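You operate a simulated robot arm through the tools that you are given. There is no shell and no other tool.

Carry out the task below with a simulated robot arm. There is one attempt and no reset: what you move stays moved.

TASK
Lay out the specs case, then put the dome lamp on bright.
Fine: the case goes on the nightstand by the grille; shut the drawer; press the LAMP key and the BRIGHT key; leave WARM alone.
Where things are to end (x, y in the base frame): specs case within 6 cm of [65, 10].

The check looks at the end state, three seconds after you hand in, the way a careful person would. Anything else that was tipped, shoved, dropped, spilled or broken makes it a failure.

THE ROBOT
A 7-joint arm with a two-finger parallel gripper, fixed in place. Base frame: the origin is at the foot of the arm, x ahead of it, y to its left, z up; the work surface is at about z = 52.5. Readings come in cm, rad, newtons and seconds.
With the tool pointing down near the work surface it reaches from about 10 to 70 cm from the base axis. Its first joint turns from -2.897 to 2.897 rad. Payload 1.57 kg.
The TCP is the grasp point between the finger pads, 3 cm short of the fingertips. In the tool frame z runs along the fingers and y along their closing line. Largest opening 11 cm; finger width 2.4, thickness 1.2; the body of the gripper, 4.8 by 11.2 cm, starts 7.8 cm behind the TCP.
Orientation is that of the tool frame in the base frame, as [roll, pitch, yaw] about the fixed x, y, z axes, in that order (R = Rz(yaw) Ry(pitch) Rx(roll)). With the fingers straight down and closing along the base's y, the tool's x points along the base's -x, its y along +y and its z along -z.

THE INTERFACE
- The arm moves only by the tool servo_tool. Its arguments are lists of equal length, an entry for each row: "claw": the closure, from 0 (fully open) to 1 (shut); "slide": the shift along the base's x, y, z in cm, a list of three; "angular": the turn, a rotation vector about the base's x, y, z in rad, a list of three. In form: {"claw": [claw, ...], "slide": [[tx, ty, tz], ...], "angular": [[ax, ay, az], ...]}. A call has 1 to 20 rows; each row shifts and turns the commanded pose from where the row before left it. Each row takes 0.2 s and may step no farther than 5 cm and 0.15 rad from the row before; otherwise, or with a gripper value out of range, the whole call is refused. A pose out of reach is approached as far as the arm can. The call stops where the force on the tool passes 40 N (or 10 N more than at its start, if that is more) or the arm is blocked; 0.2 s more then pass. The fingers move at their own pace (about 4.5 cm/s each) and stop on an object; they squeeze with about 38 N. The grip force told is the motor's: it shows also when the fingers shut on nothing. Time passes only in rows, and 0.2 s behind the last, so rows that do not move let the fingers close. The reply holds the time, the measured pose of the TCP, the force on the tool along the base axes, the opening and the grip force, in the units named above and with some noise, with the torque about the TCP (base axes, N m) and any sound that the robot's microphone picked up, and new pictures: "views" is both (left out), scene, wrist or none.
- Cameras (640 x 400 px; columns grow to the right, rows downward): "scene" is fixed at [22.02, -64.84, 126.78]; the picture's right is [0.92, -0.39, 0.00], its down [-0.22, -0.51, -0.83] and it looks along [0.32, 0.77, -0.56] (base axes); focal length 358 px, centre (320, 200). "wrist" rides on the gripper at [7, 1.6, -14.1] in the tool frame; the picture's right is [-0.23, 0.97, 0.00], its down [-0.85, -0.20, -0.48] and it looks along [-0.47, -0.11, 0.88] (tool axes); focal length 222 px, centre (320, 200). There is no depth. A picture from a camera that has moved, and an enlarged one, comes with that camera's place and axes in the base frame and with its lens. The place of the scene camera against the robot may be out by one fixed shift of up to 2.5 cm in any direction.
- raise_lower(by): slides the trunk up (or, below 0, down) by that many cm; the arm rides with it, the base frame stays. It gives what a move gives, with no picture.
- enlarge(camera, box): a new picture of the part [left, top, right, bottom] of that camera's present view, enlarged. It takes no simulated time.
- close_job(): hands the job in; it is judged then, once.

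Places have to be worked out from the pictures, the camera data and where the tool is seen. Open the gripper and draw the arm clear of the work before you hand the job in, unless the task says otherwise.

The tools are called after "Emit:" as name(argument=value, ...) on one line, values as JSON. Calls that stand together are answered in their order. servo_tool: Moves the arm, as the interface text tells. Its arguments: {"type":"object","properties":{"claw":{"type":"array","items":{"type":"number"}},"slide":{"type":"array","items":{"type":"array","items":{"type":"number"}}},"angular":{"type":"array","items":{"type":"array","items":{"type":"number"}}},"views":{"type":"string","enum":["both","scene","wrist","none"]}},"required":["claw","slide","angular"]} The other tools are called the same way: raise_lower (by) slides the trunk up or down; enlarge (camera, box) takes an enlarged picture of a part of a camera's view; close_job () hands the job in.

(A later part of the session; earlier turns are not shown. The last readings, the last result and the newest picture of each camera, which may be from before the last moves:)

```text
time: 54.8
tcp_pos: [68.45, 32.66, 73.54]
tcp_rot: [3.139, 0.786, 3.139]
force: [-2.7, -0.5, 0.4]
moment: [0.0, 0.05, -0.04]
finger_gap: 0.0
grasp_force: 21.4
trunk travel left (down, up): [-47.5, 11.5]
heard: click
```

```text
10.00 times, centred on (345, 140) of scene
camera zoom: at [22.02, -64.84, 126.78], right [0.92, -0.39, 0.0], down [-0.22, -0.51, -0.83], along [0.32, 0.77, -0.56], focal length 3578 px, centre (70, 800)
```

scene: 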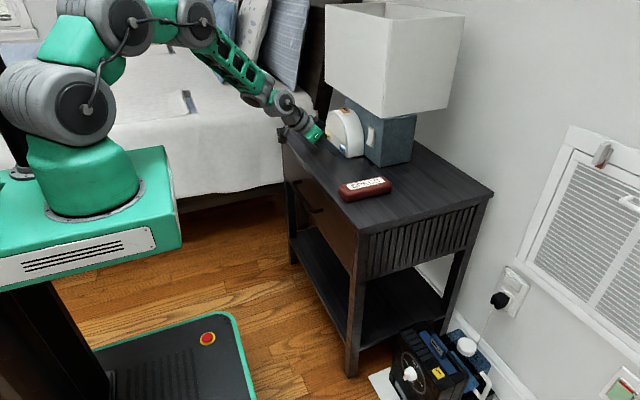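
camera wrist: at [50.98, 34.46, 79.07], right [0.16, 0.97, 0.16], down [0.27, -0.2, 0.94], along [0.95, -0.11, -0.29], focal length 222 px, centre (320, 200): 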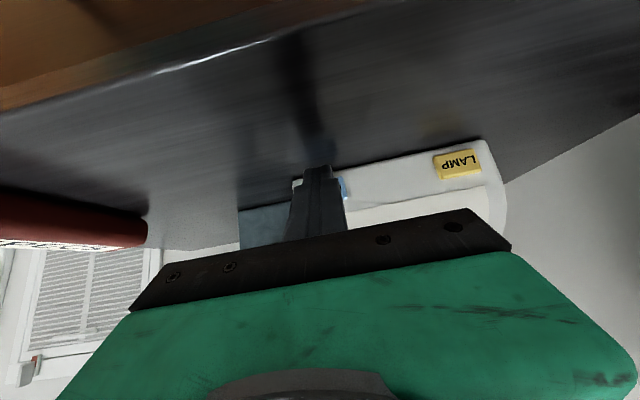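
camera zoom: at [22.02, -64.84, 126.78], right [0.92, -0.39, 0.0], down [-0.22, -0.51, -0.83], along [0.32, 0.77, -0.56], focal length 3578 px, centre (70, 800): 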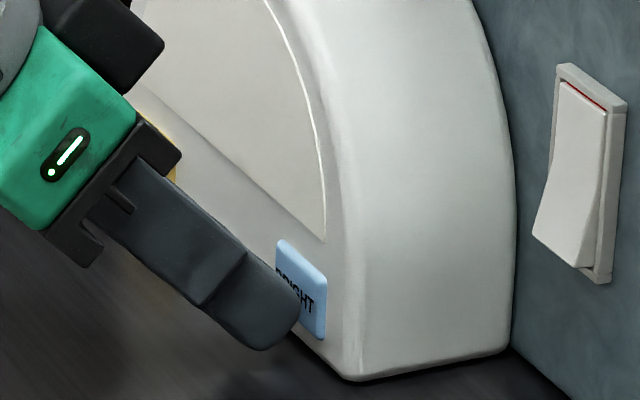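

A click was heard on BRIGHT. I'll back off and look at the lamp's state before doing anything else.

Emit:
servo_tool(claw=[1, 1, 1, 1], slide=[[-0.7, 0, 0], [-1.5, 0, 0], [-2.0, 0, 0.5], [-1.5, 0, 0.5]], angular=[[0, 0, 0], [0, 0, 0], [0, 0, 0], [0, 0, 0]])

Emit:
enlarge(camera="scene", box=[320, 90, 400, 170])

Emit:
enlarge(camera="wrist", box=[220, 40, 500, 220])

Emit:
enlarge(camera="scene", box=[330, 125, 360, 156])

```text
time: 55.8
tcp_pos: [62.54, 32.84, 74.38]
tcp_rot: [3.14, 0.784, 3.141]
force: [0.4, 1.2, 0.9]
moment: [0.03, 0.01, -0.01]
finger_gap: 0.0
grasp_force: 20.8
trunk travel left (down, up): [-47.5, 11.5]
camera wrist: at [47.62, 34.32, 79.48], right [0.16, 0.97, 0.16], down [0.27, -0.2, 0.94], along [0.95, -0.11, -0.29], focal length 222 px, centre (320, 200)
```

scene: 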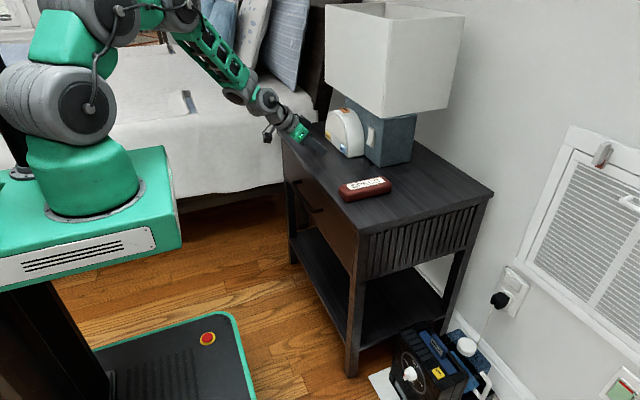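
wrist: 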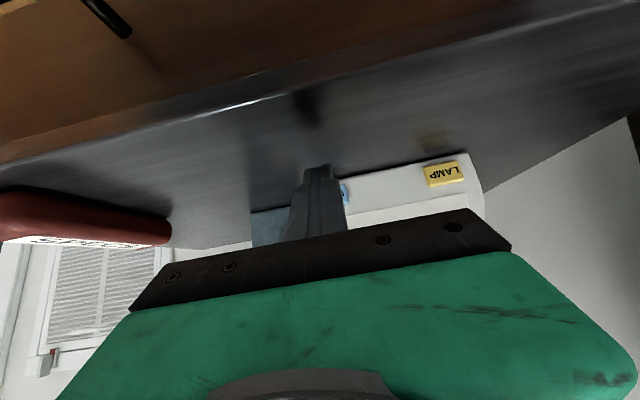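

```text
5.00 times, centred on (360, 130) of scene
camera zoom: at [22.02, -64.84, 126.78], right [0.92, -0.39, 0.0], down [-0.22, -0.51, -0.83], along [0.32, 0.77, -0.56], focal length 1789 px, centre (120, 550)
```

zoom: 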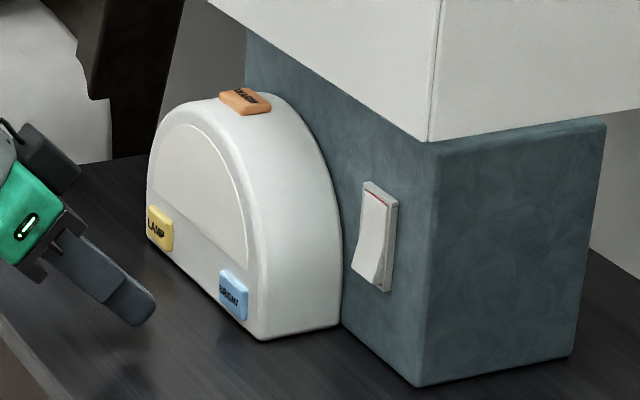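

```text
2.22 times, centred on (360, 130) of wrist
camera zoom: at [47.62, 34.32, 79.48], right [0.16, 0.97, 0.16], down [0.27, -0.2, 0.94], along [0.95, -0.11, -0.29], focal length 494 px, centre (231, 356)
```

zoom: 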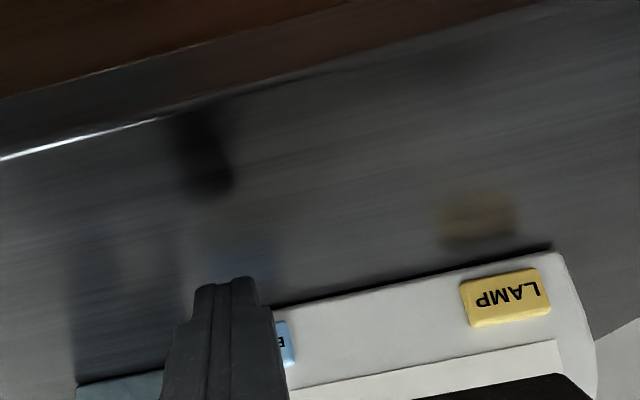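

```text
12.90 times, centred on (345, 140) of scene
camera zoom: at [22.02, -64.84, 126.78], right [0.92, -0.39, 0.0], down [-0.22, -0.51, -0.83], along [0.32, 0.77, -0.56], focal length 4617 px, centre (-3, 968)
```

zoom: 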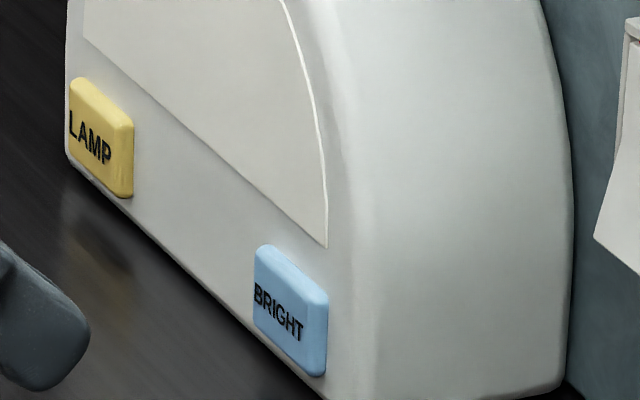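

BRIGHT is back out and the dome moved only about 1 mm; the lamp is still unlit, as expected with LAMP not yet pressed. I'll slide sideways to stand in front of the LAMP key (y≈45).

Emit:
servo_tool(claw=[1, 1, 1, 1, 1, 1], slide=[[0, 2.2, 0], [0, 2.5, 0], [0, 2.5, 0], [0.5, 2.5, 0], [1.0, 2.0, 0], [1.0, 0.5, 0]], angular=[[0, 0, 0], [0, 0, 0], [0, 0, 0], [0, 0, 0], [0, 0, 0], [0, 0, 0]])

Emit:
enlarge(camera="wrist", box=[180, 40, 460, 220])

Emit:
enlarge(camera="scene", box=[300, 110, 360, 160])

```text
time: 57.2
tcp_pos: [65.09, 44.84, 74.36]
tcp_rot: [3.14, 0.785, 3.139]
force: [-0.2, 0.7, -1.0]
moment: [0.01, -0.03, -0.02]
finger_gap: 0.0
grasp_force: 21.4
trunk travel left (down, up): [-47.5, 11.5]
camera wrist: at [50.1, 46.5, 79.46], right [0.16, 0.97, 0.16], down [0.27, -0.2, 0.94], along [0.95, -0.11, -0.29], focal length 222 px, centre (320, 200)
```

scene: 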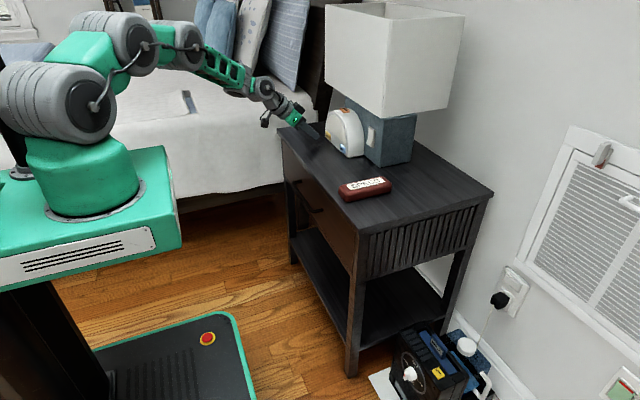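
wrist: 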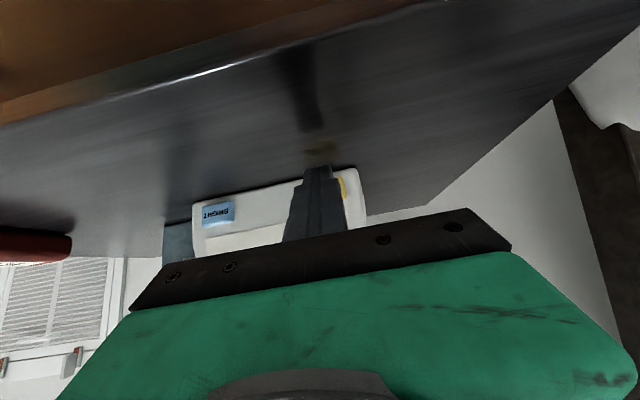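

```text
2.22 times, centred on (320, 130) of wrist
camera zoom: at [50.1, 46.5, 79.46], right [0.16, 0.97, 0.16], down [0.27, -0.2, 0.94], along [0.95, -0.11, -0.29], focal length 494 px, centre (320, 356)
```

zoom: 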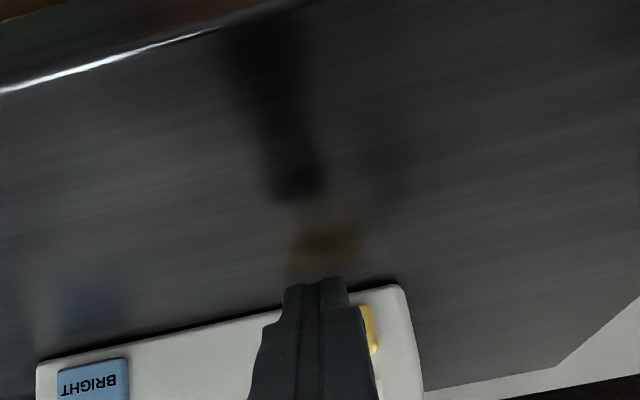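

```text
8.00 times, centred on (330, 135) of scene
camera zoom: at [22.02, -64.84, 126.78], right [0.92, -0.39, 0.0], down [-0.22, -0.51, -0.83], along [0.32, 0.77, -0.56], focal length 2863 px, centre (240, 720)
```

zoom: 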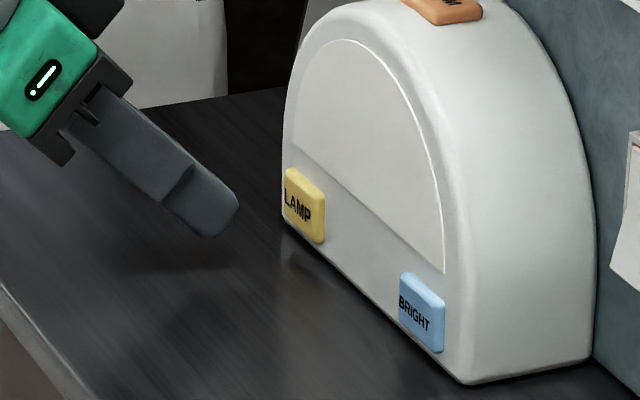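

No reach problem so far, and the finger is lined up with LAMP (y≈45.0). I'll lower to press height and approach.

Emit:
servo_tool(claw=[1, 1, 1, 1, 1], slide=[[0.3, 0.1, -0.5], [0.5, 0.1, -0.5], [0.5, 0, 0], [0.5, 0, 0], [0.5, 0, 0]], angular=[[0, 0, 0], [0, 0, 0], [0, 0, 0], [0, 0, 0], [0, 0, 0]], views="none")

Emit:
enlarge(camera="scene", box=[310, 115, 360, 155])

```text
time: 58.4
tcp_pos: [67.56, 45.23, 73.58]
tcp_rot: [3.139, 0.786, 3.139]
force: [0.9, -0.8, -0.1]
moment: [0.05, 0.01, -0.01]
finger_gap: 0.03
grasp_force: 21.3
trunk travel left (down, up): [-47.5, 11.5]
```

```text
10.00 times, centred on (335, 135) of scene
camera zoom: at [22.02, -64.84, 126.78], right [0.92, -0.39, 0.0], down [-0.22, -0.51, -0.83], along [0.32, 0.77, -0.56], focal length 3578 px, centre (170, 850)
```

zoom: 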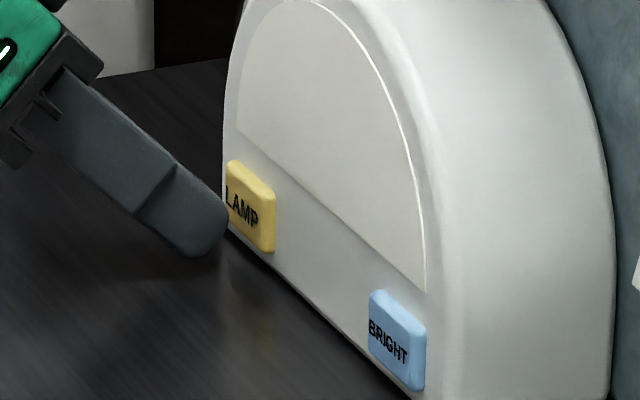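

The fingertip is just short of the LAMP key at mid-height. I'll creep forward until it clicks.

Emit:
servo_tool(claw=[1, 1], slide=[[0.3, 0, 0], [0.2, 0, 0]], angular=[[0, 0, 0], [0, 0, 0]], views="none")

Emit:
enlarge(camera="scene", box=[310, 115, 360, 155])

```text
time: 59.0
tcp_pos: [67.98, 45.17, 73.43]
tcp_rot: [3.14, 0.786, 3.138]
force: [0.5, -1.0, -0.2]
moment: [0.0, 0.01, 0.01]
finger_gap: 0.0
grasp_force: 20.9
trunk travel left (down, up): [-47.5, 11.5]
```

```text
10.00 times, centred on (335, 135) of scene
camera zoom: at [22.02, -64.84, 126.78], right [0.92, -0.39, 0.0], down [-0.22, -0.51, -0.83], along [0.32, 0.77, -0.56], focal length 3578 px, centre (170, 850)
```

zoom: 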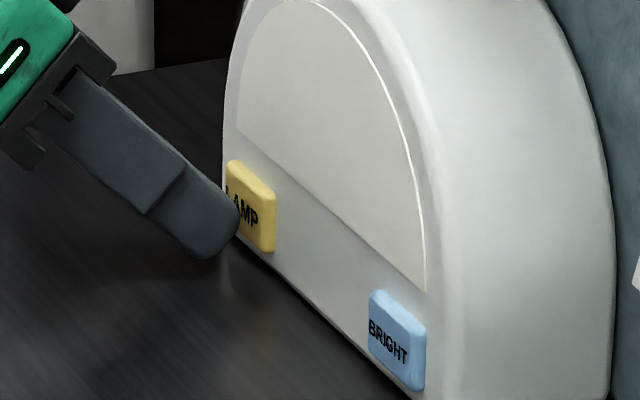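

Not yet in contact. I'll continue a few millimetres.

Emit:
servo_tool(claw=[1, 1], slide=[[0.2, 0, 0], [0.15, 0, 0]], angular=[[0, 0, 0], [0, 0, 0]], views="none")

Emit:
enlarge(camera="scene", box=[310, 115, 360, 155])

```text
time: 59.6
tcp_pos: [68.23, 45.19, 73.35]
tcp_rot: [3.138, 0.786, 3.139]
force: [-2.2, -1.0, 0.0]
moment: [0.01, 0.02, 0.01]
finger_gap: 0.01
grasp_force: 21.3
trunk travel left (down, up): [-47.5, 11.5]
heard: click
```

```text
10.00 times, centred on (335, 135) of scene
camera zoom: at [22.02, -64.84, 126.78], right [0.92, -0.39, 0.0], down [-0.22, -0.51, -0.83], along [0.32, 0.77, -0.56], focal length 3578 px, centre (170, 850)
```

zoom: 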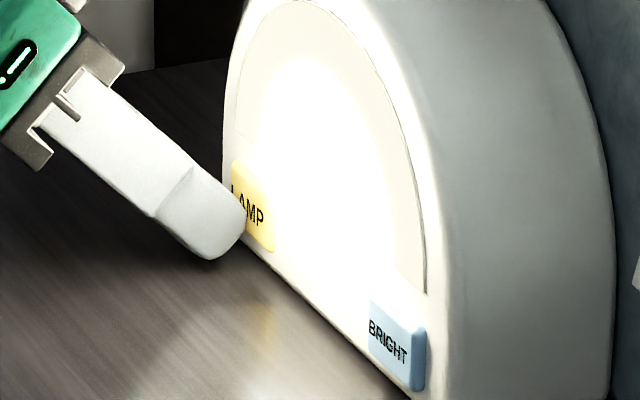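

Click heard and the dome lamp is now lit brightly. I'll back away and view the lamp's state.

Emit:
servo_tool(claw=[1, 1, 1, 1], slide=[[-0.7, 0, 0], [-1.5, 0, 0], [-2.5, 0, 0.5], [-2.5, 0, 1.0]], angular=[[0, 0, 0], [0, 0, 0], [0, 0, 0], [0, 0, 0]])

Emit:
enlarge(camera="scene", box=[310, 80, 430, 170])

Emit:
enlarge(camera="scene", box=[330, 125, 360, 156])

Emit:
enlarge(camera="wrist", box=[160, 100, 460, 260])

```text
time: 60.6
tcp_pos: [61.04, 45.11, 74.92]
tcp_rot: [3.14, 0.784, 3.138]
force: [0.3, 0.2, -0.4]
moment: [-0.02, 0.02, 0.01]
finger_gap: 0.0
grasp_force: 21.2
trunk travel left (down, up): [-47.5, 11.5]
camera wrist: at [46.08, 46.68, 79.96], right [0.16, 0.97, 0.16], down [0.27, -0.2, 0.94], along [0.95, -0.11, -0.29], focal length 222 px, centre (320, 200)
```

scene: 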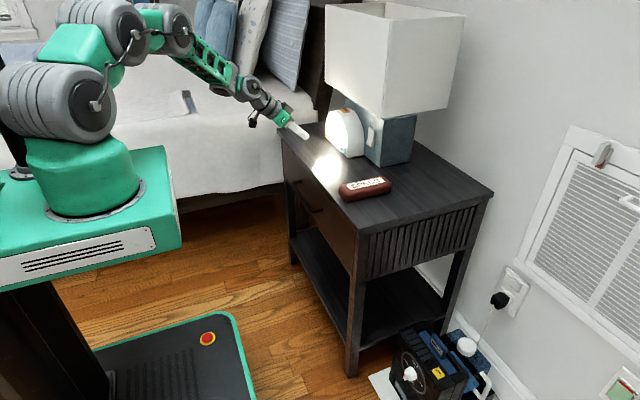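
wrist: 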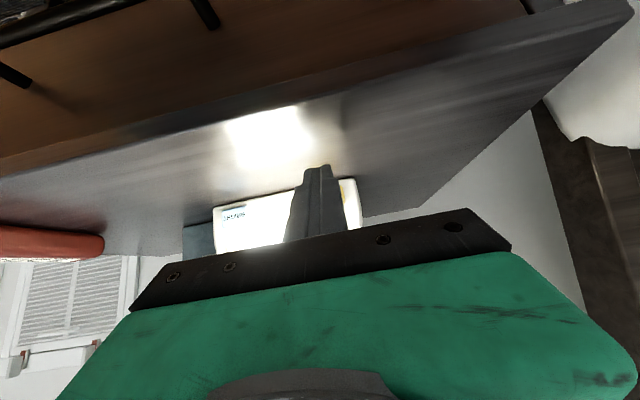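

```text
4.44 times, centred on (370, 125) of scene
camera zoom: at [22.02, -64.84, 126.78], right [0.92, -0.39, 0.0], down [-0.22, -0.51, -0.83], along [0.32, 0.77, -0.56], focal length 1590 px, centre (98, 533)
```

zoom: 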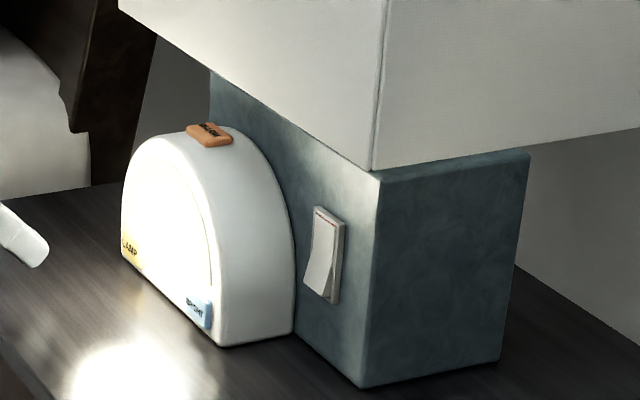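

```text
12.90 times, centred on (345, 140) of scene
camera zoom: at [22.02, -64.84, 126.78], right [0.92, -0.39, 0.0], down [-0.22, -0.51, -0.83], along [0.32, 0.77, -0.56], focal length 4617 px, centre (-3, 968)
```

zoom: 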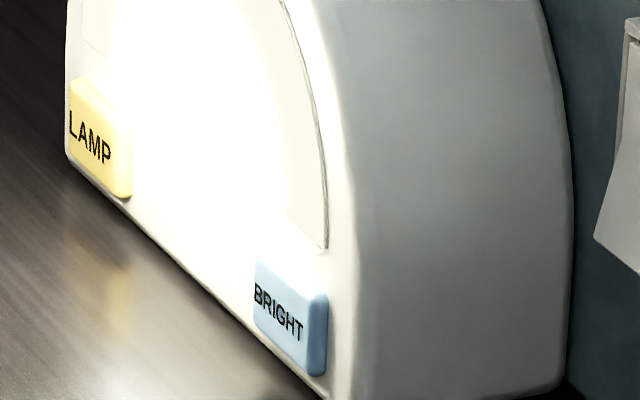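

```text
2.13 times, centred on (310, 180) of wrist
camera zoom: at [46.08, 46.68, 79.96], right [0.16, 0.97, 0.16], down [0.27, -0.2, 0.94], along [0.95, -0.11, -0.29], focal length 474 px, centre (341, 243)
```

zoom: 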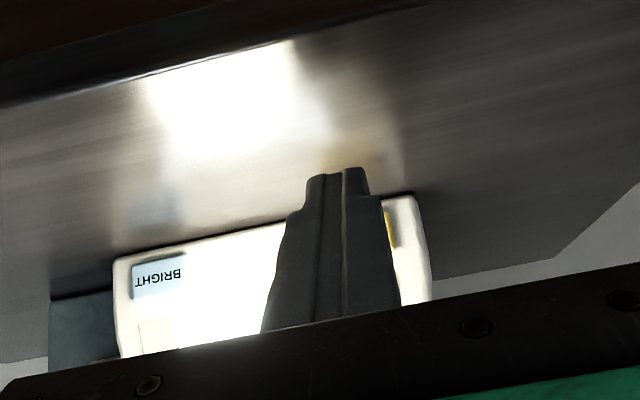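

LAMP is on with a neutral white light, but I can't tell from one view whether BRIGHT registered while the lamp was off. I'll move back in front of BRIGHT and take a baseline picture from there for comparison.

Emit:
servo_tool(claw=[1, 1, 1, 1, 1, 1], slide=[[0, -2.3, 0], [0, -2.5, 0], [0, -2.5, 0], [0.5, -2.5, 0], [0.5, -2.0, -0.3], [0.5, -0.5, -0.3]], angular=[[0, 0, 0], [0, 0, 0], [0, 0, 0], [0, 0, 0], [0, 0, 0], [0, 0, 0]])

Emit:
enlarge(camera="scene", box=[310, 80, 430, 170])

Emit:
enlarge(camera="scene", box=[330, 125, 360, 156])

Emit:
enlarge(camera="wrist", box=[220, 40, 500, 240])

```text
time: 62.0
tcp_pos: [62.62, 32.84, 74.29]
tcp_rot: [3.141, 0.785, 3.139]
force: [0.3, -0.4, -0.6]
moment: [-0.01, 0.0, -0.01]
finger_gap: 0.0
grasp_force: 21.1
trunk travel left (down, up): [-47.5, 11.5]
camera wrist: at [47.57, 34.4, 79.24], right [0.16, 0.97, 0.16], down [0.27, -0.2, 0.94], along [0.95, -0.11, -0.29], focal length 222 px, centre (320, 200)
```

scene: 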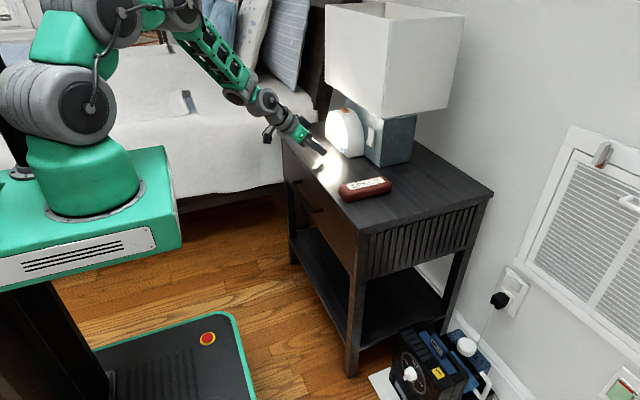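
wrist: 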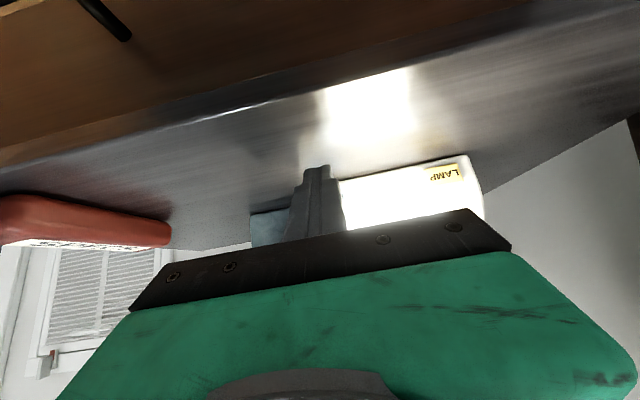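

```text
4.44 times, centred on (370, 125) of scene
camera zoom: at [22.02, -64.84, 126.78], right [0.92, -0.39, 0.0], down [-0.22, -0.51, -0.83], along [0.32, 0.77, -0.56], focal length 1590 px, centre (98, 533)
```

zoom: 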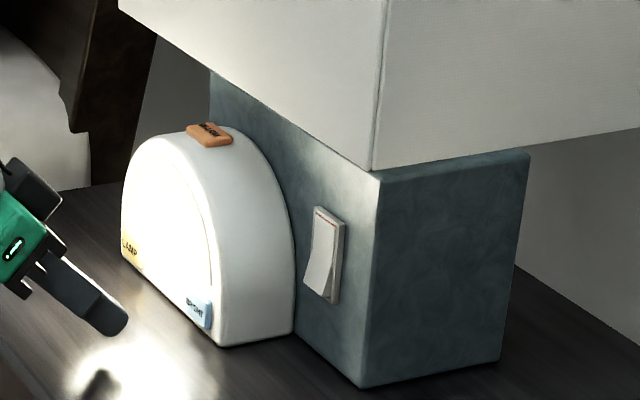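

```text
12.90 times, centred on (345, 140) of scene
camera zoom: at [22.02, -64.84, 126.78], right [0.92, -0.39, 0.0], down [-0.22, -0.51, -0.83], along [0.32, 0.77, -0.56], focal length 4617 px, centre (-3, 968)
```

zoom: 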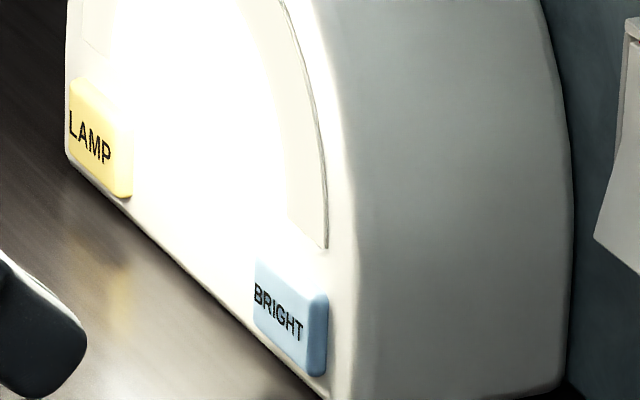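

```text
2.00 times, centred on (360, 140) of wrist
camera zoom: at [47.57, 34.4, 79.24], right [0.16, 0.97, 0.16], down [0.27, -0.2, 0.94], along [0.95, -0.11, -0.29], focal length 444 px, centre (240, 320)
```

zoom: 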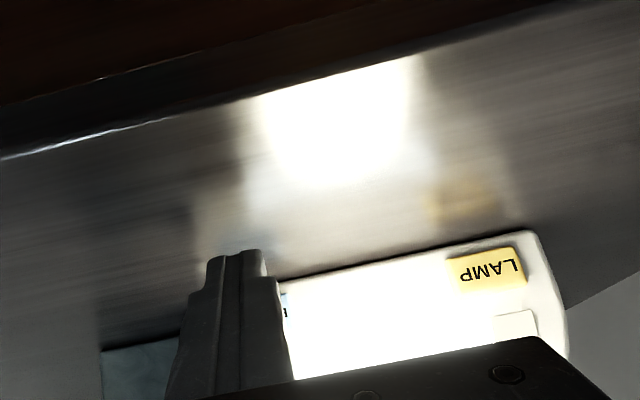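

Baseline recorded. I'll press BRIGHT once more with the lamp lit to see how the light level responds; if it dims, BRIGHT had already registered and I'll press it again to restore it.

Emit:
servo_tool(claw=[1, 1, 1, 1, 1, 1], slide=[[1.0, -0.1, -0.4], [1.2, 0, -0.4], [1.2, 0, 0], [1.0, 0, 0], [0.6, 0, 0], [0.4, 0, 0]], angular=[[0, 0, 0], [0, 0, 0], [0, 0, 0], [0, 0, 0], [0, 0, 0], [0, 0, 0]], views="scene")

Emit:
enlarge(camera="scene", box=[320, 120, 370, 160])

```text
time: 63.4
tcp_pos: [67.87, 32.69, 73.59]
tcp_rot: [3.139, 0.784, 3.139]
force: [0.1, 0.6, 0.0]
moment: [0.0, -0.02, -0.03]
finger_gap: 0.0
grasp_force: 21.1
trunk travel left (down, up): [-47.5, 11.5]
```

scene: 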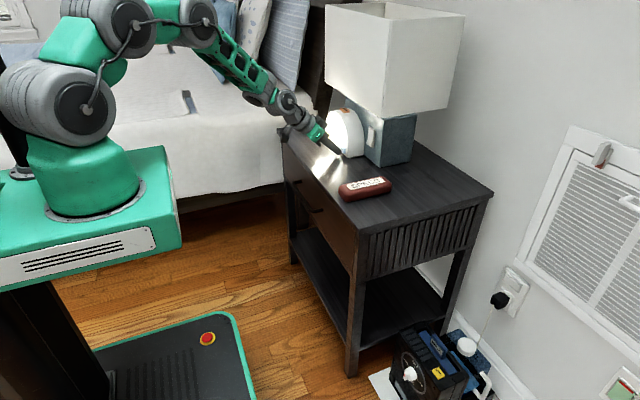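

```text
10.00 times, centred on (345, 140) of scene
camera zoom: at [22.02, -64.84, 126.78], right [0.92, -0.39, 0.0], down [-0.22, -0.51, -0.83], along [0.32, 0.77, -0.56], focal length 3578 px, centre (70, 800)
```

zoom: 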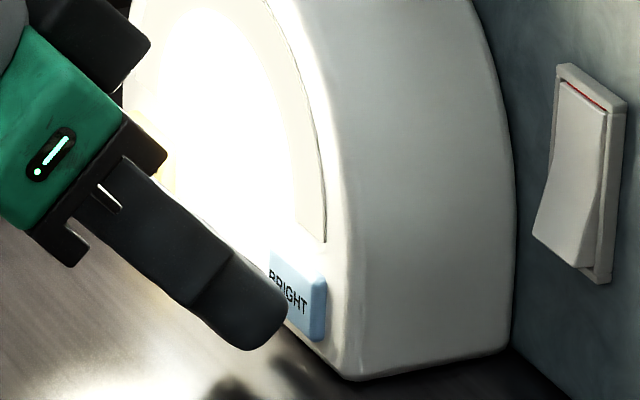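

The fingertip is just short of BRIGHT. I'll creep in until it clicks.

Emit:
servo_tool(claw=[1, 1], slide=[[0.3, 0, 0], [0.2, 0, 0]], angular=[[0, 0, 0], [0, 0, 0]], views="scene")

Emit:
enlarge(camera="scene", box=[320, 120, 370, 160])

```text
time: 64.0
tcp_pos: [68.4, 32.67, 73.51]
tcp_rot: [3.139, 0.785, 3.14]
force: [-3.7, 0.6, -0.5]
moment: [0.02, 0.05, -0.01]
finger_gap: 0.0
grasp_force: 21.1
trunk travel left (down, up): [-47.5, 11.5]
heard: click
```

scene: 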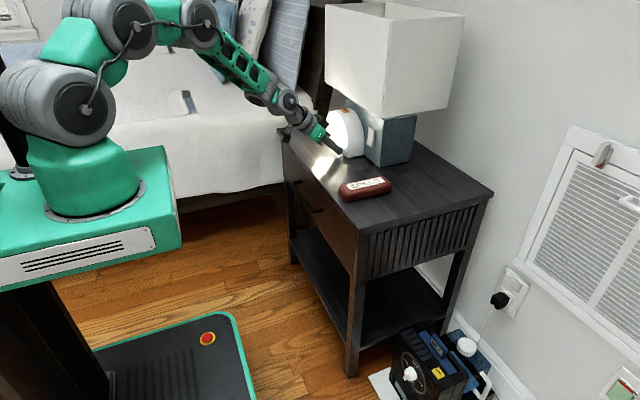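

```text
10.00 times, centred on (345, 140) of scene
camera zoom: at [22.02, -64.84, 126.78], right [0.92, -0.39, 0.0], down [-0.22, -0.51, -0.83], along [0.32, 0.77, -0.56], focal length 3578 px, centre (70, 800)
```

zoom: 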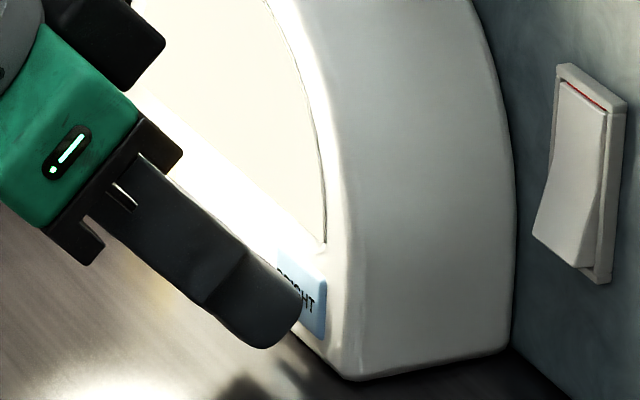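

Click heard, and the dome's look changed slightly. I'll return to the same baseline pose and compare.

Emit:
servo_tool(claw=[1, 1, 1, 1], slide=[[-0.8, 0, 0], [-1.5, 0, 0], [-2.0, 0.1, 0.4], [-1.5, 0.1, 0.4]], angular=[[0, 0, 0], [0, 0, 0], [0, 0, 0], [0, 0, 0]])

Emit:
enlarge(camera="scene", box=[310, 80, 430, 170])

Emit:
enlarge(camera="scene", box=[330, 125, 360, 156])

Emit:
enlarge(camera="wrist", box=[220, 40, 500, 240])

```text
time: 65.0
tcp_pos: [62.67, 32.77, 74.41]
tcp_rot: [3.139, 0.788, 3.137]
force: [0.8, 0.0, -0.2]
moment: [0.03, 0.02, 0.02]
finger_gap: 0.0
grasp_force: 21.6
trunk travel left (down, up): [-47.5, 11.5]
camera wrist: at [47.58, 34.34, 79.43], right [0.16, 0.97, 0.16], down [0.27, -0.2, 0.94], along [0.95, -0.11, -0.29], focal length 222 px, centre (320, 200)
```

scene: 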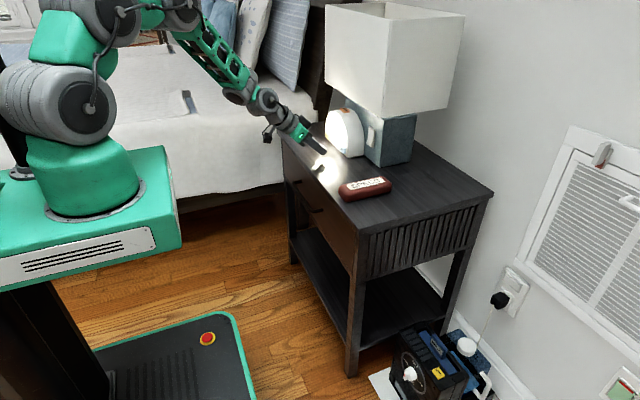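
wrist: 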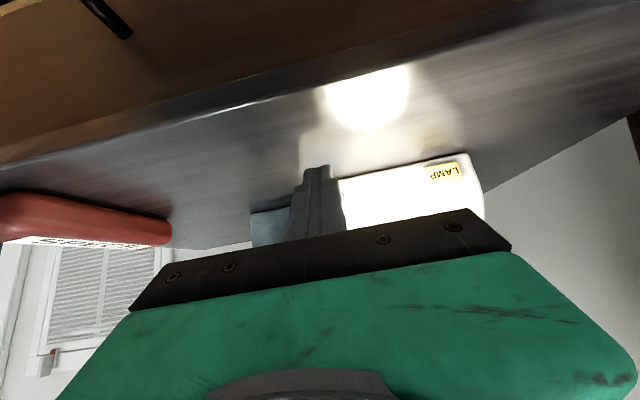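

```text
4.44 times, centred on (370, 125) of scene
camera zoom: at [22.02, -64.84, 126.78], right [0.92, -0.39, 0.0], down [-0.22, -0.51, -0.83], along [0.32, 0.77, -0.56], focal length 1590 px, centre (98, 533)
```

zoom: 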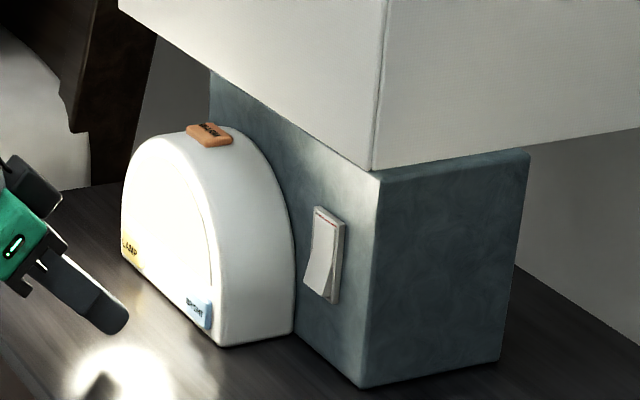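

```text
12.90 times, centred on (345, 140) of scene
camera zoom: at [22.02, -64.84, 126.78], right [0.92, -0.39, 0.0], down [-0.22, -0.51, -0.83], along [0.32, 0.77, -0.56], focal length 4617 px, centre (-3, 968)
```

zoom: 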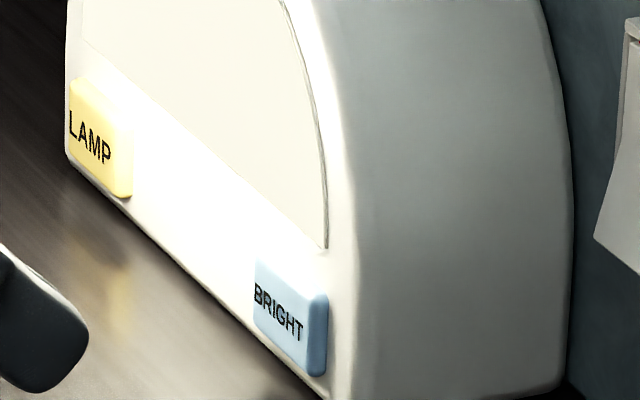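

```text
2.00 times, centred on (360, 140) of wrist
camera zoom: at [47.58, 34.34, 79.43], right [0.16, 0.97, 0.16], down [0.27, -0.2, 0.94], along [0.95, -0.11, -0.29], focal length 444 px, centre (240, 320)
```

zoom: 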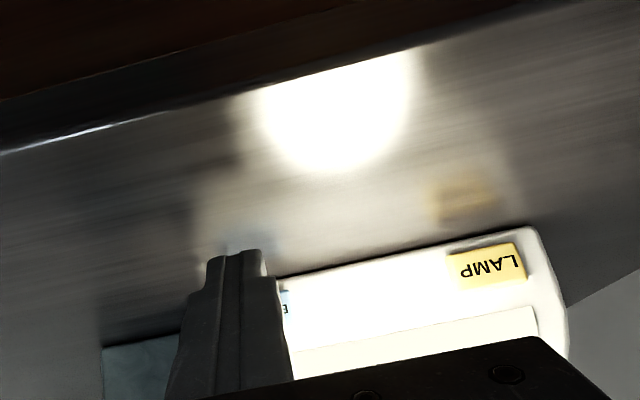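

With BRIGHT pressed again the panel went from saturated white to a flatter cream and the hot spot shrank, so BRIGHT toggles and had already been on. I'll press it a third time to restore bright, then compare with the earlier picture.

Emit:
servo_tool(claw=[1, 1, 1, 1, 1, 1], slide=[[1.0, -0.1, -0.4], [1.2, 0, -0.4], [1.2, 0, 0], [1.0, 0, 0], [0.5, 0, 0], [0.3, 0, 0]], angular=[[0, 0, 0], [0, 0, 0], [0, 0, 0], [0, 0, 0], [0, 0, 0], [0, 0, 0]], views="none")

Emit:
enlarge(camera="scene", box=[320, 120, 370, 160])

```text
time: 66.4
tcp_pos: [68.0, 32.74, 73.53]
tcp_rot: [3.138, 0.784, 3.139]
force: [0.2, 0.0, -0.3]
moment: [0.04, 0.01, 0.01]
finger_gap: 0.02
grasp_force: 21.3
trunk travel left (down, up): [-47.5, 11.5]
```

```text
10.00 times, centred on (345, 140) of scene
camera zoom: at [22.02, -64.84, 126.78], right [0.92, -0.39, 0.0], down [-0.22, -0.51, -0.83], along [0.32, 0.77, -0.56], focal length 3578 px, centre (70, 800)
```

zoom: 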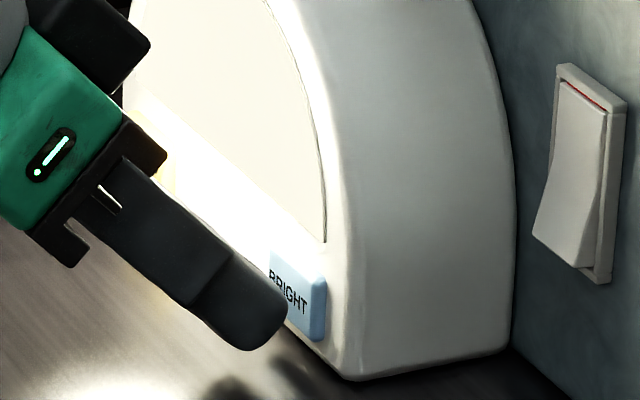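

Before pressing again I want a firmer comparison, since the zoomed pictures may be auto-exposed. I'll record several regions in the current state from this exact pose.

Emit:
enlarge(camera="scene", box=[320, 40, 400, 120])

Emit:
enlarge(camera="scene", box=[300, 130, 400, 210])

Emit:
enlarge(camera="wrist", box=[0, 0, 640, 400])

Emit:
enlarge(camera="scene", box=[325, 100, 365, 160])

```text
5.00 times, centred on (360, 80) of scene
camera zoom: at [22.02, -64.84, 126.78], right [0.92, -0.39, 0.0], down [-0.22, -0.51, -0.83], along [0.32, 0.77, -0.56], focal length 1789 px, centre (120, 800)
```

zoom: 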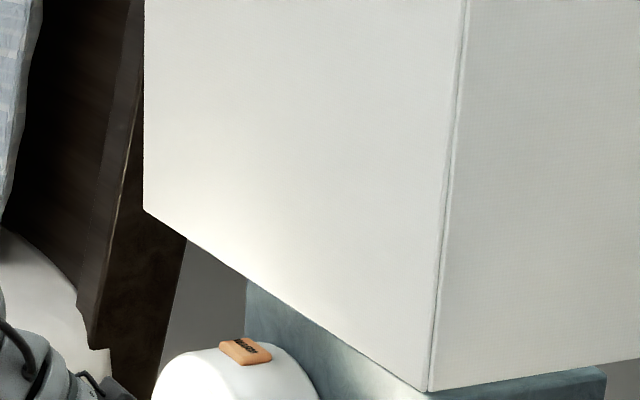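

```text
5.00 times, centred on (350, 170) of scene
camera zoom: at [22.02, -64.84, 126.78], right [0.92, -0.39, 0.0], down [-0.22, -0.51, -0.83], along [0.32, 0.77, -0.56], focal length 1789 px, centre (170, 350)
```

zoom: 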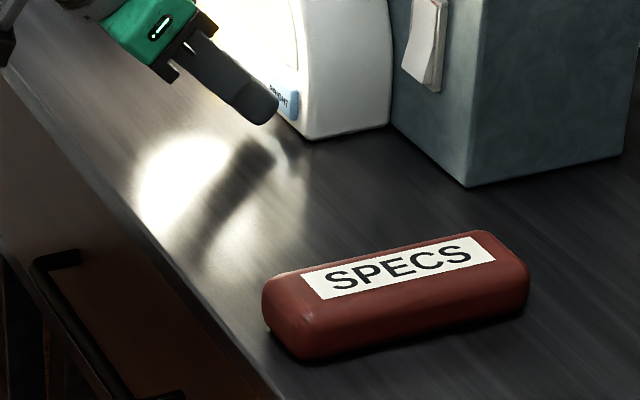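

```text
1.00 times, centred on (320, 200) of wrist (not enlarged: the box is as wide or as high as the picture)
camera zoom: at [52.95, 34.33, 78.53], right [0.16, 0.97, 0.16], down [0.27, -0.2, 0.94], along [0.95, -0.11, -0.29], focal length 222 px, centre (320, 200)
```

zoom: 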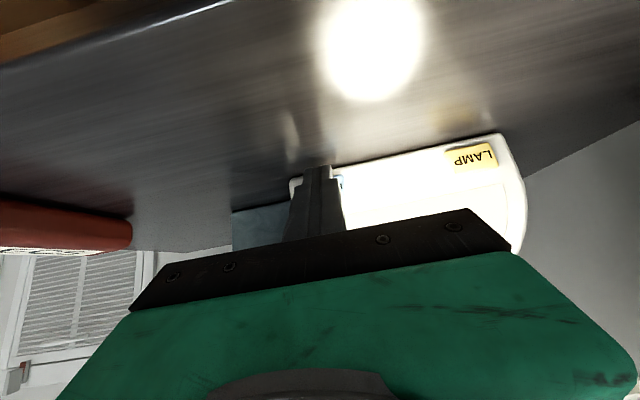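

```text
6.67 times, centred on (345, 130) of scene
camera zoom: at [22.02, -64.84, 126.78], right [0.92, -0.39, 0.0], down [-0.22, -0.51, -0.83], along [0.32, 0.77, -0.56], focal length 2386 px, centre (153, 667)
```

zoom: 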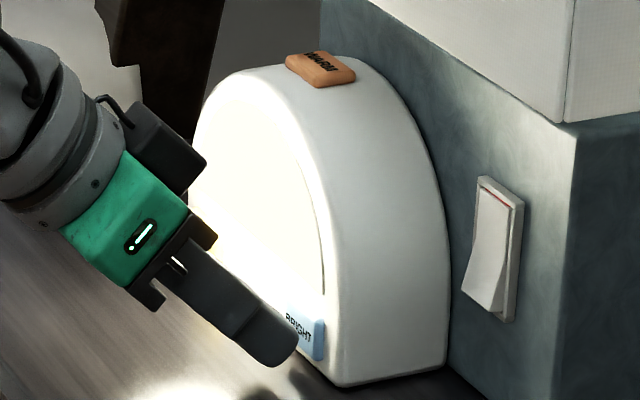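

Recorded the current-state views. Now I'll press BRIGHT again (third press) from here.

Emit:
servo_tool(claw=[1, 1], slide=[[0.25, 0, 0], [0.2, 0, 0]], angular=[[0, 0, 0], [0, 0, 0]], views="none")

```text
time: 67.0
tcp_pos: [68.34, 32.84, 73.52]
tcp_rot: [3.141, 0.785, 3.137]
force: [-2.3, -0.1, 0.1]
moment: [-0.03, 0.01, -0.01]
finger_gap: 0.0
grasp_force: 21.5
trunk travel left (down, up): [-47.5, 11.5]
heard: click
```

Click heard. I'll step back to the same pre-press pose (x≈68.0) and take the same views for comparison.

Emit:
servo_tool(claw=[1, 1], slide=[[-0.35, 0, 0], [-0.1, 0, 0]], angular=[[0, 0, 0], [0, 0, 0]], views="none")

Emit:
enlarge(camera="scene", box=[320, 40, 400, 120])

Emit:
enlarge(camera="scene", box=[300, 130, 400, 210])

Emit:
enlarge(camera="wrist", box=[0, 0, 640, 400])

Emit:
enlarge(camera="scene", box=[325, 100, 365, 160])

```text
time: 67.6
tcp_pos: [67.99, 32.95, 73.47]
tcp_rot: [3.14, 0.785, 3.138]
force: [-0.3, -0.4, 0.3]
moment: [-0.01, 0.03, -0.01]
finger_gap: 0.02
grasp_force: 21.3
trunk travel left (down, up): [-47.5, 11.5]
```

```text
5.00 times, centred on (360, 80) of scene
camera zoom: at [22.02, -64.84, 126.78], right [0.92, -0.39, 0.0], down [-0.22, -0.51, -0.83], along [0.32, 0.77, -0.56], focal length 1789 px, centre (120, 800)
```

zoom: 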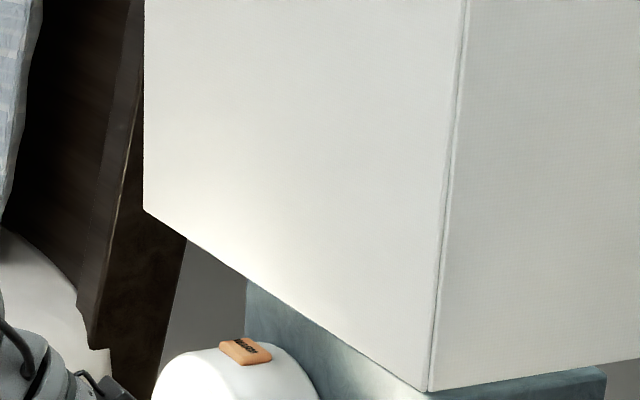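

```text
5.00 times, centred on (350, 170) of scene
camera zoom: at [22.02, -64.84, 126.78], right [0.92, -0.39, 0.0], down [-0.22, -0.51, -0.83], along [0.32, 0.77, -0.56], focal length 1789 px, centre (170, 350)
```

zoom: 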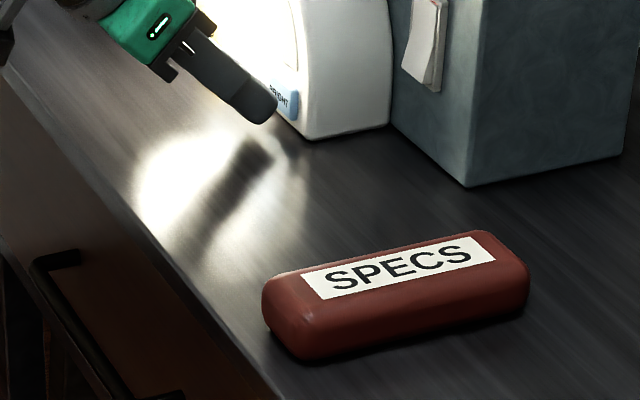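

```text
1.00 times, centred on (320, 200) of wrist (not enlarged: the box is as wide or as high as the picture)
camera zoom: at [52.89, 34.39, 78.56], right [0.16, 0.97, 0.16], down [0.27, -0.2, 0.94], along [0.95, -0.11, -0.29], focal length 222 px, centre (320, 200)
```

zoom: 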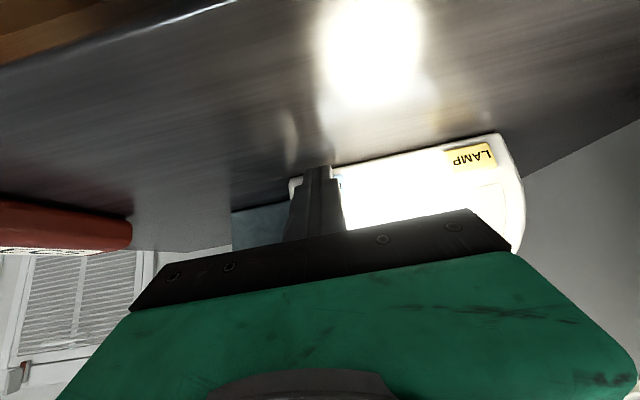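

```text
6.67 times, centred on (345, 130) of scene
camera zoom: at [22.02, -64.84, 126.78], right [0.92, -0.39, 0.0], down [-0.22, -0.51, -0.83], along [0.32, 0.77, -0.56], focal length 2386 px, centre (153, 667)
```

zoom: 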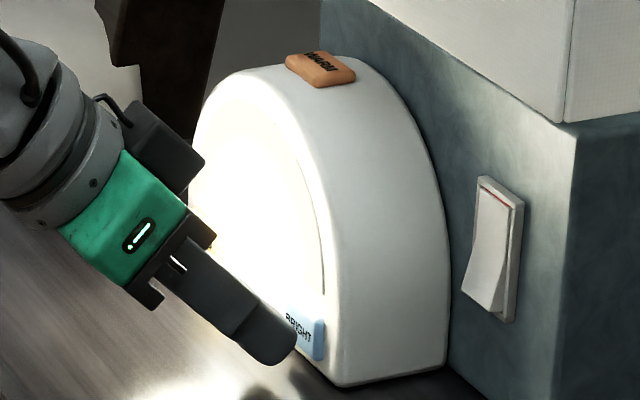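

The panel shows a saturated central glow and a stronger table reflection after odd presses (1st and 3rd), and a flat cream look after the 2nd, so odd looks like BRIGHT on. To be surer I'll retreat to a vantage point where the wrist camera sees the whole dome front.

Emit:
servo_tool(claw=[1, 1, 1, 1, 1, 1, 1, 1, 1, 1], slide=[[-1.0, 0, 0], [-2.0, 0, 0.5], [-2.5, 0.5, 2.0], [-2.5, 0.8, 2.5], [-2.5, 0.8, 2.5], [-2.5, 0.8, 2.5], [0, 0.8, 3.0], [0, 0.8, 3.0], [0, 0.8, 3.0], [0, 0.3, 2.5]], angular=[[0, 0, 0], [0, 0, 0], [0, 0, 0], [0, 0, 0], [0, 0, 0], [0, 0, 0], [0, 0, 0], [0, 0, 0], [0, 0, 0], [0, 0, 0]])

Emit:
enlarge(camera="wrist", box=[240, 60, 420, 180])

Emit:
enlarge(camera="scene", box=[310, 95, 380, 190])

```text
time: 69.8
tcp_pos: [54.9, 38.26, 95.08]
tcp_rot: [3.139, 0.786, 3.138]
force: [-0.1, 1.2, 0.1]
moment: [0.03, -0.03, -0.02]
finger_gap: 0.0
grasp_force: 21.4
trunk travel left (down, up): [-47.5, 11.5]
camera wrist: at [39.89, 39.91, 100.09], right [0.16, 0.97, 0.16], down [0.27, -0.2, 0.94], along [0.95, -0.11, -0.29], focal length 222 px, centre (320, 200)
```

scene: 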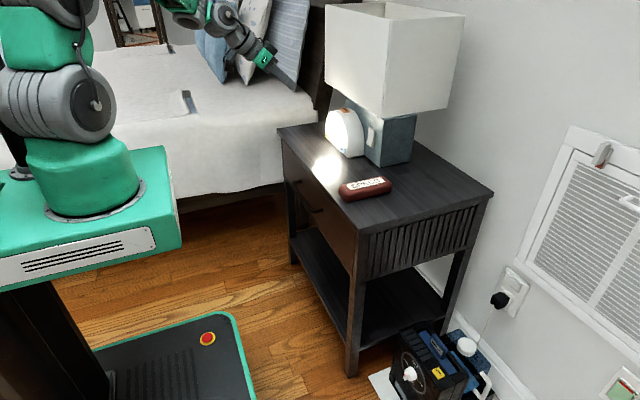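
wrist: 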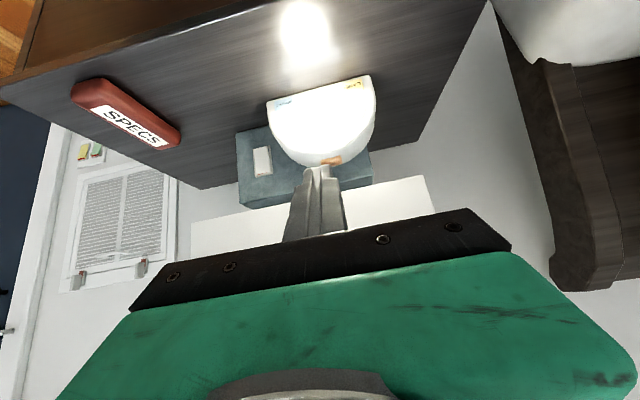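

```text
3.33 times, centred on (330, 120) of wrist
camera zoom: at [39.89, 39.91, 100.09], right [0.16, 0.97, 0.16], down [0.27, -0.2, 0.94], along [0.95, -0.11, -0.29], focal length 740 px, centre (287, 467)
```

zoom: 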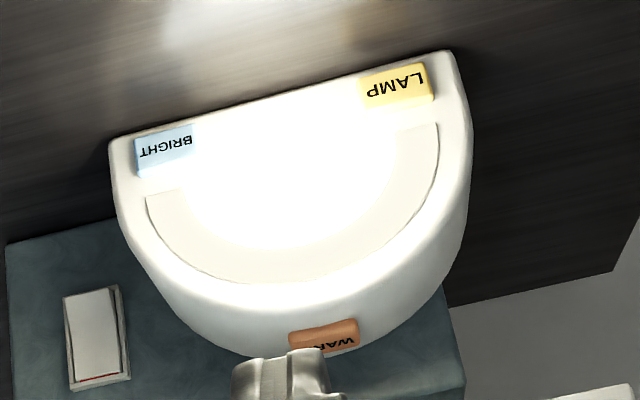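

```text
4.21 times, centred on (345, 142) of scene
camera zoom: at [22.02, -64.84, 126.78], right [0.92, -0.39, 0.0], down [-0.22, -0.51, -0.83], along [0.32, 0.77, -0.56], focal length 1507 px, centre (215, 442)
```

zoom: 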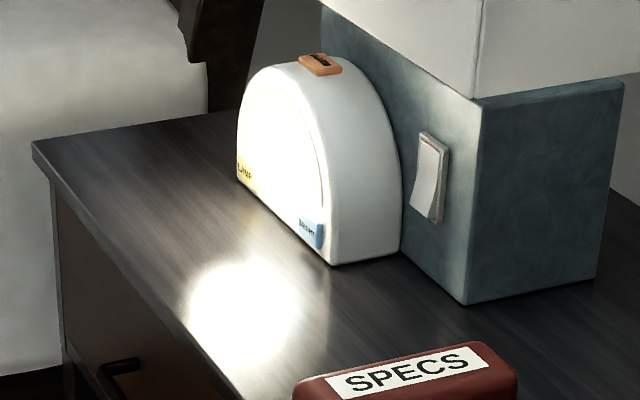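

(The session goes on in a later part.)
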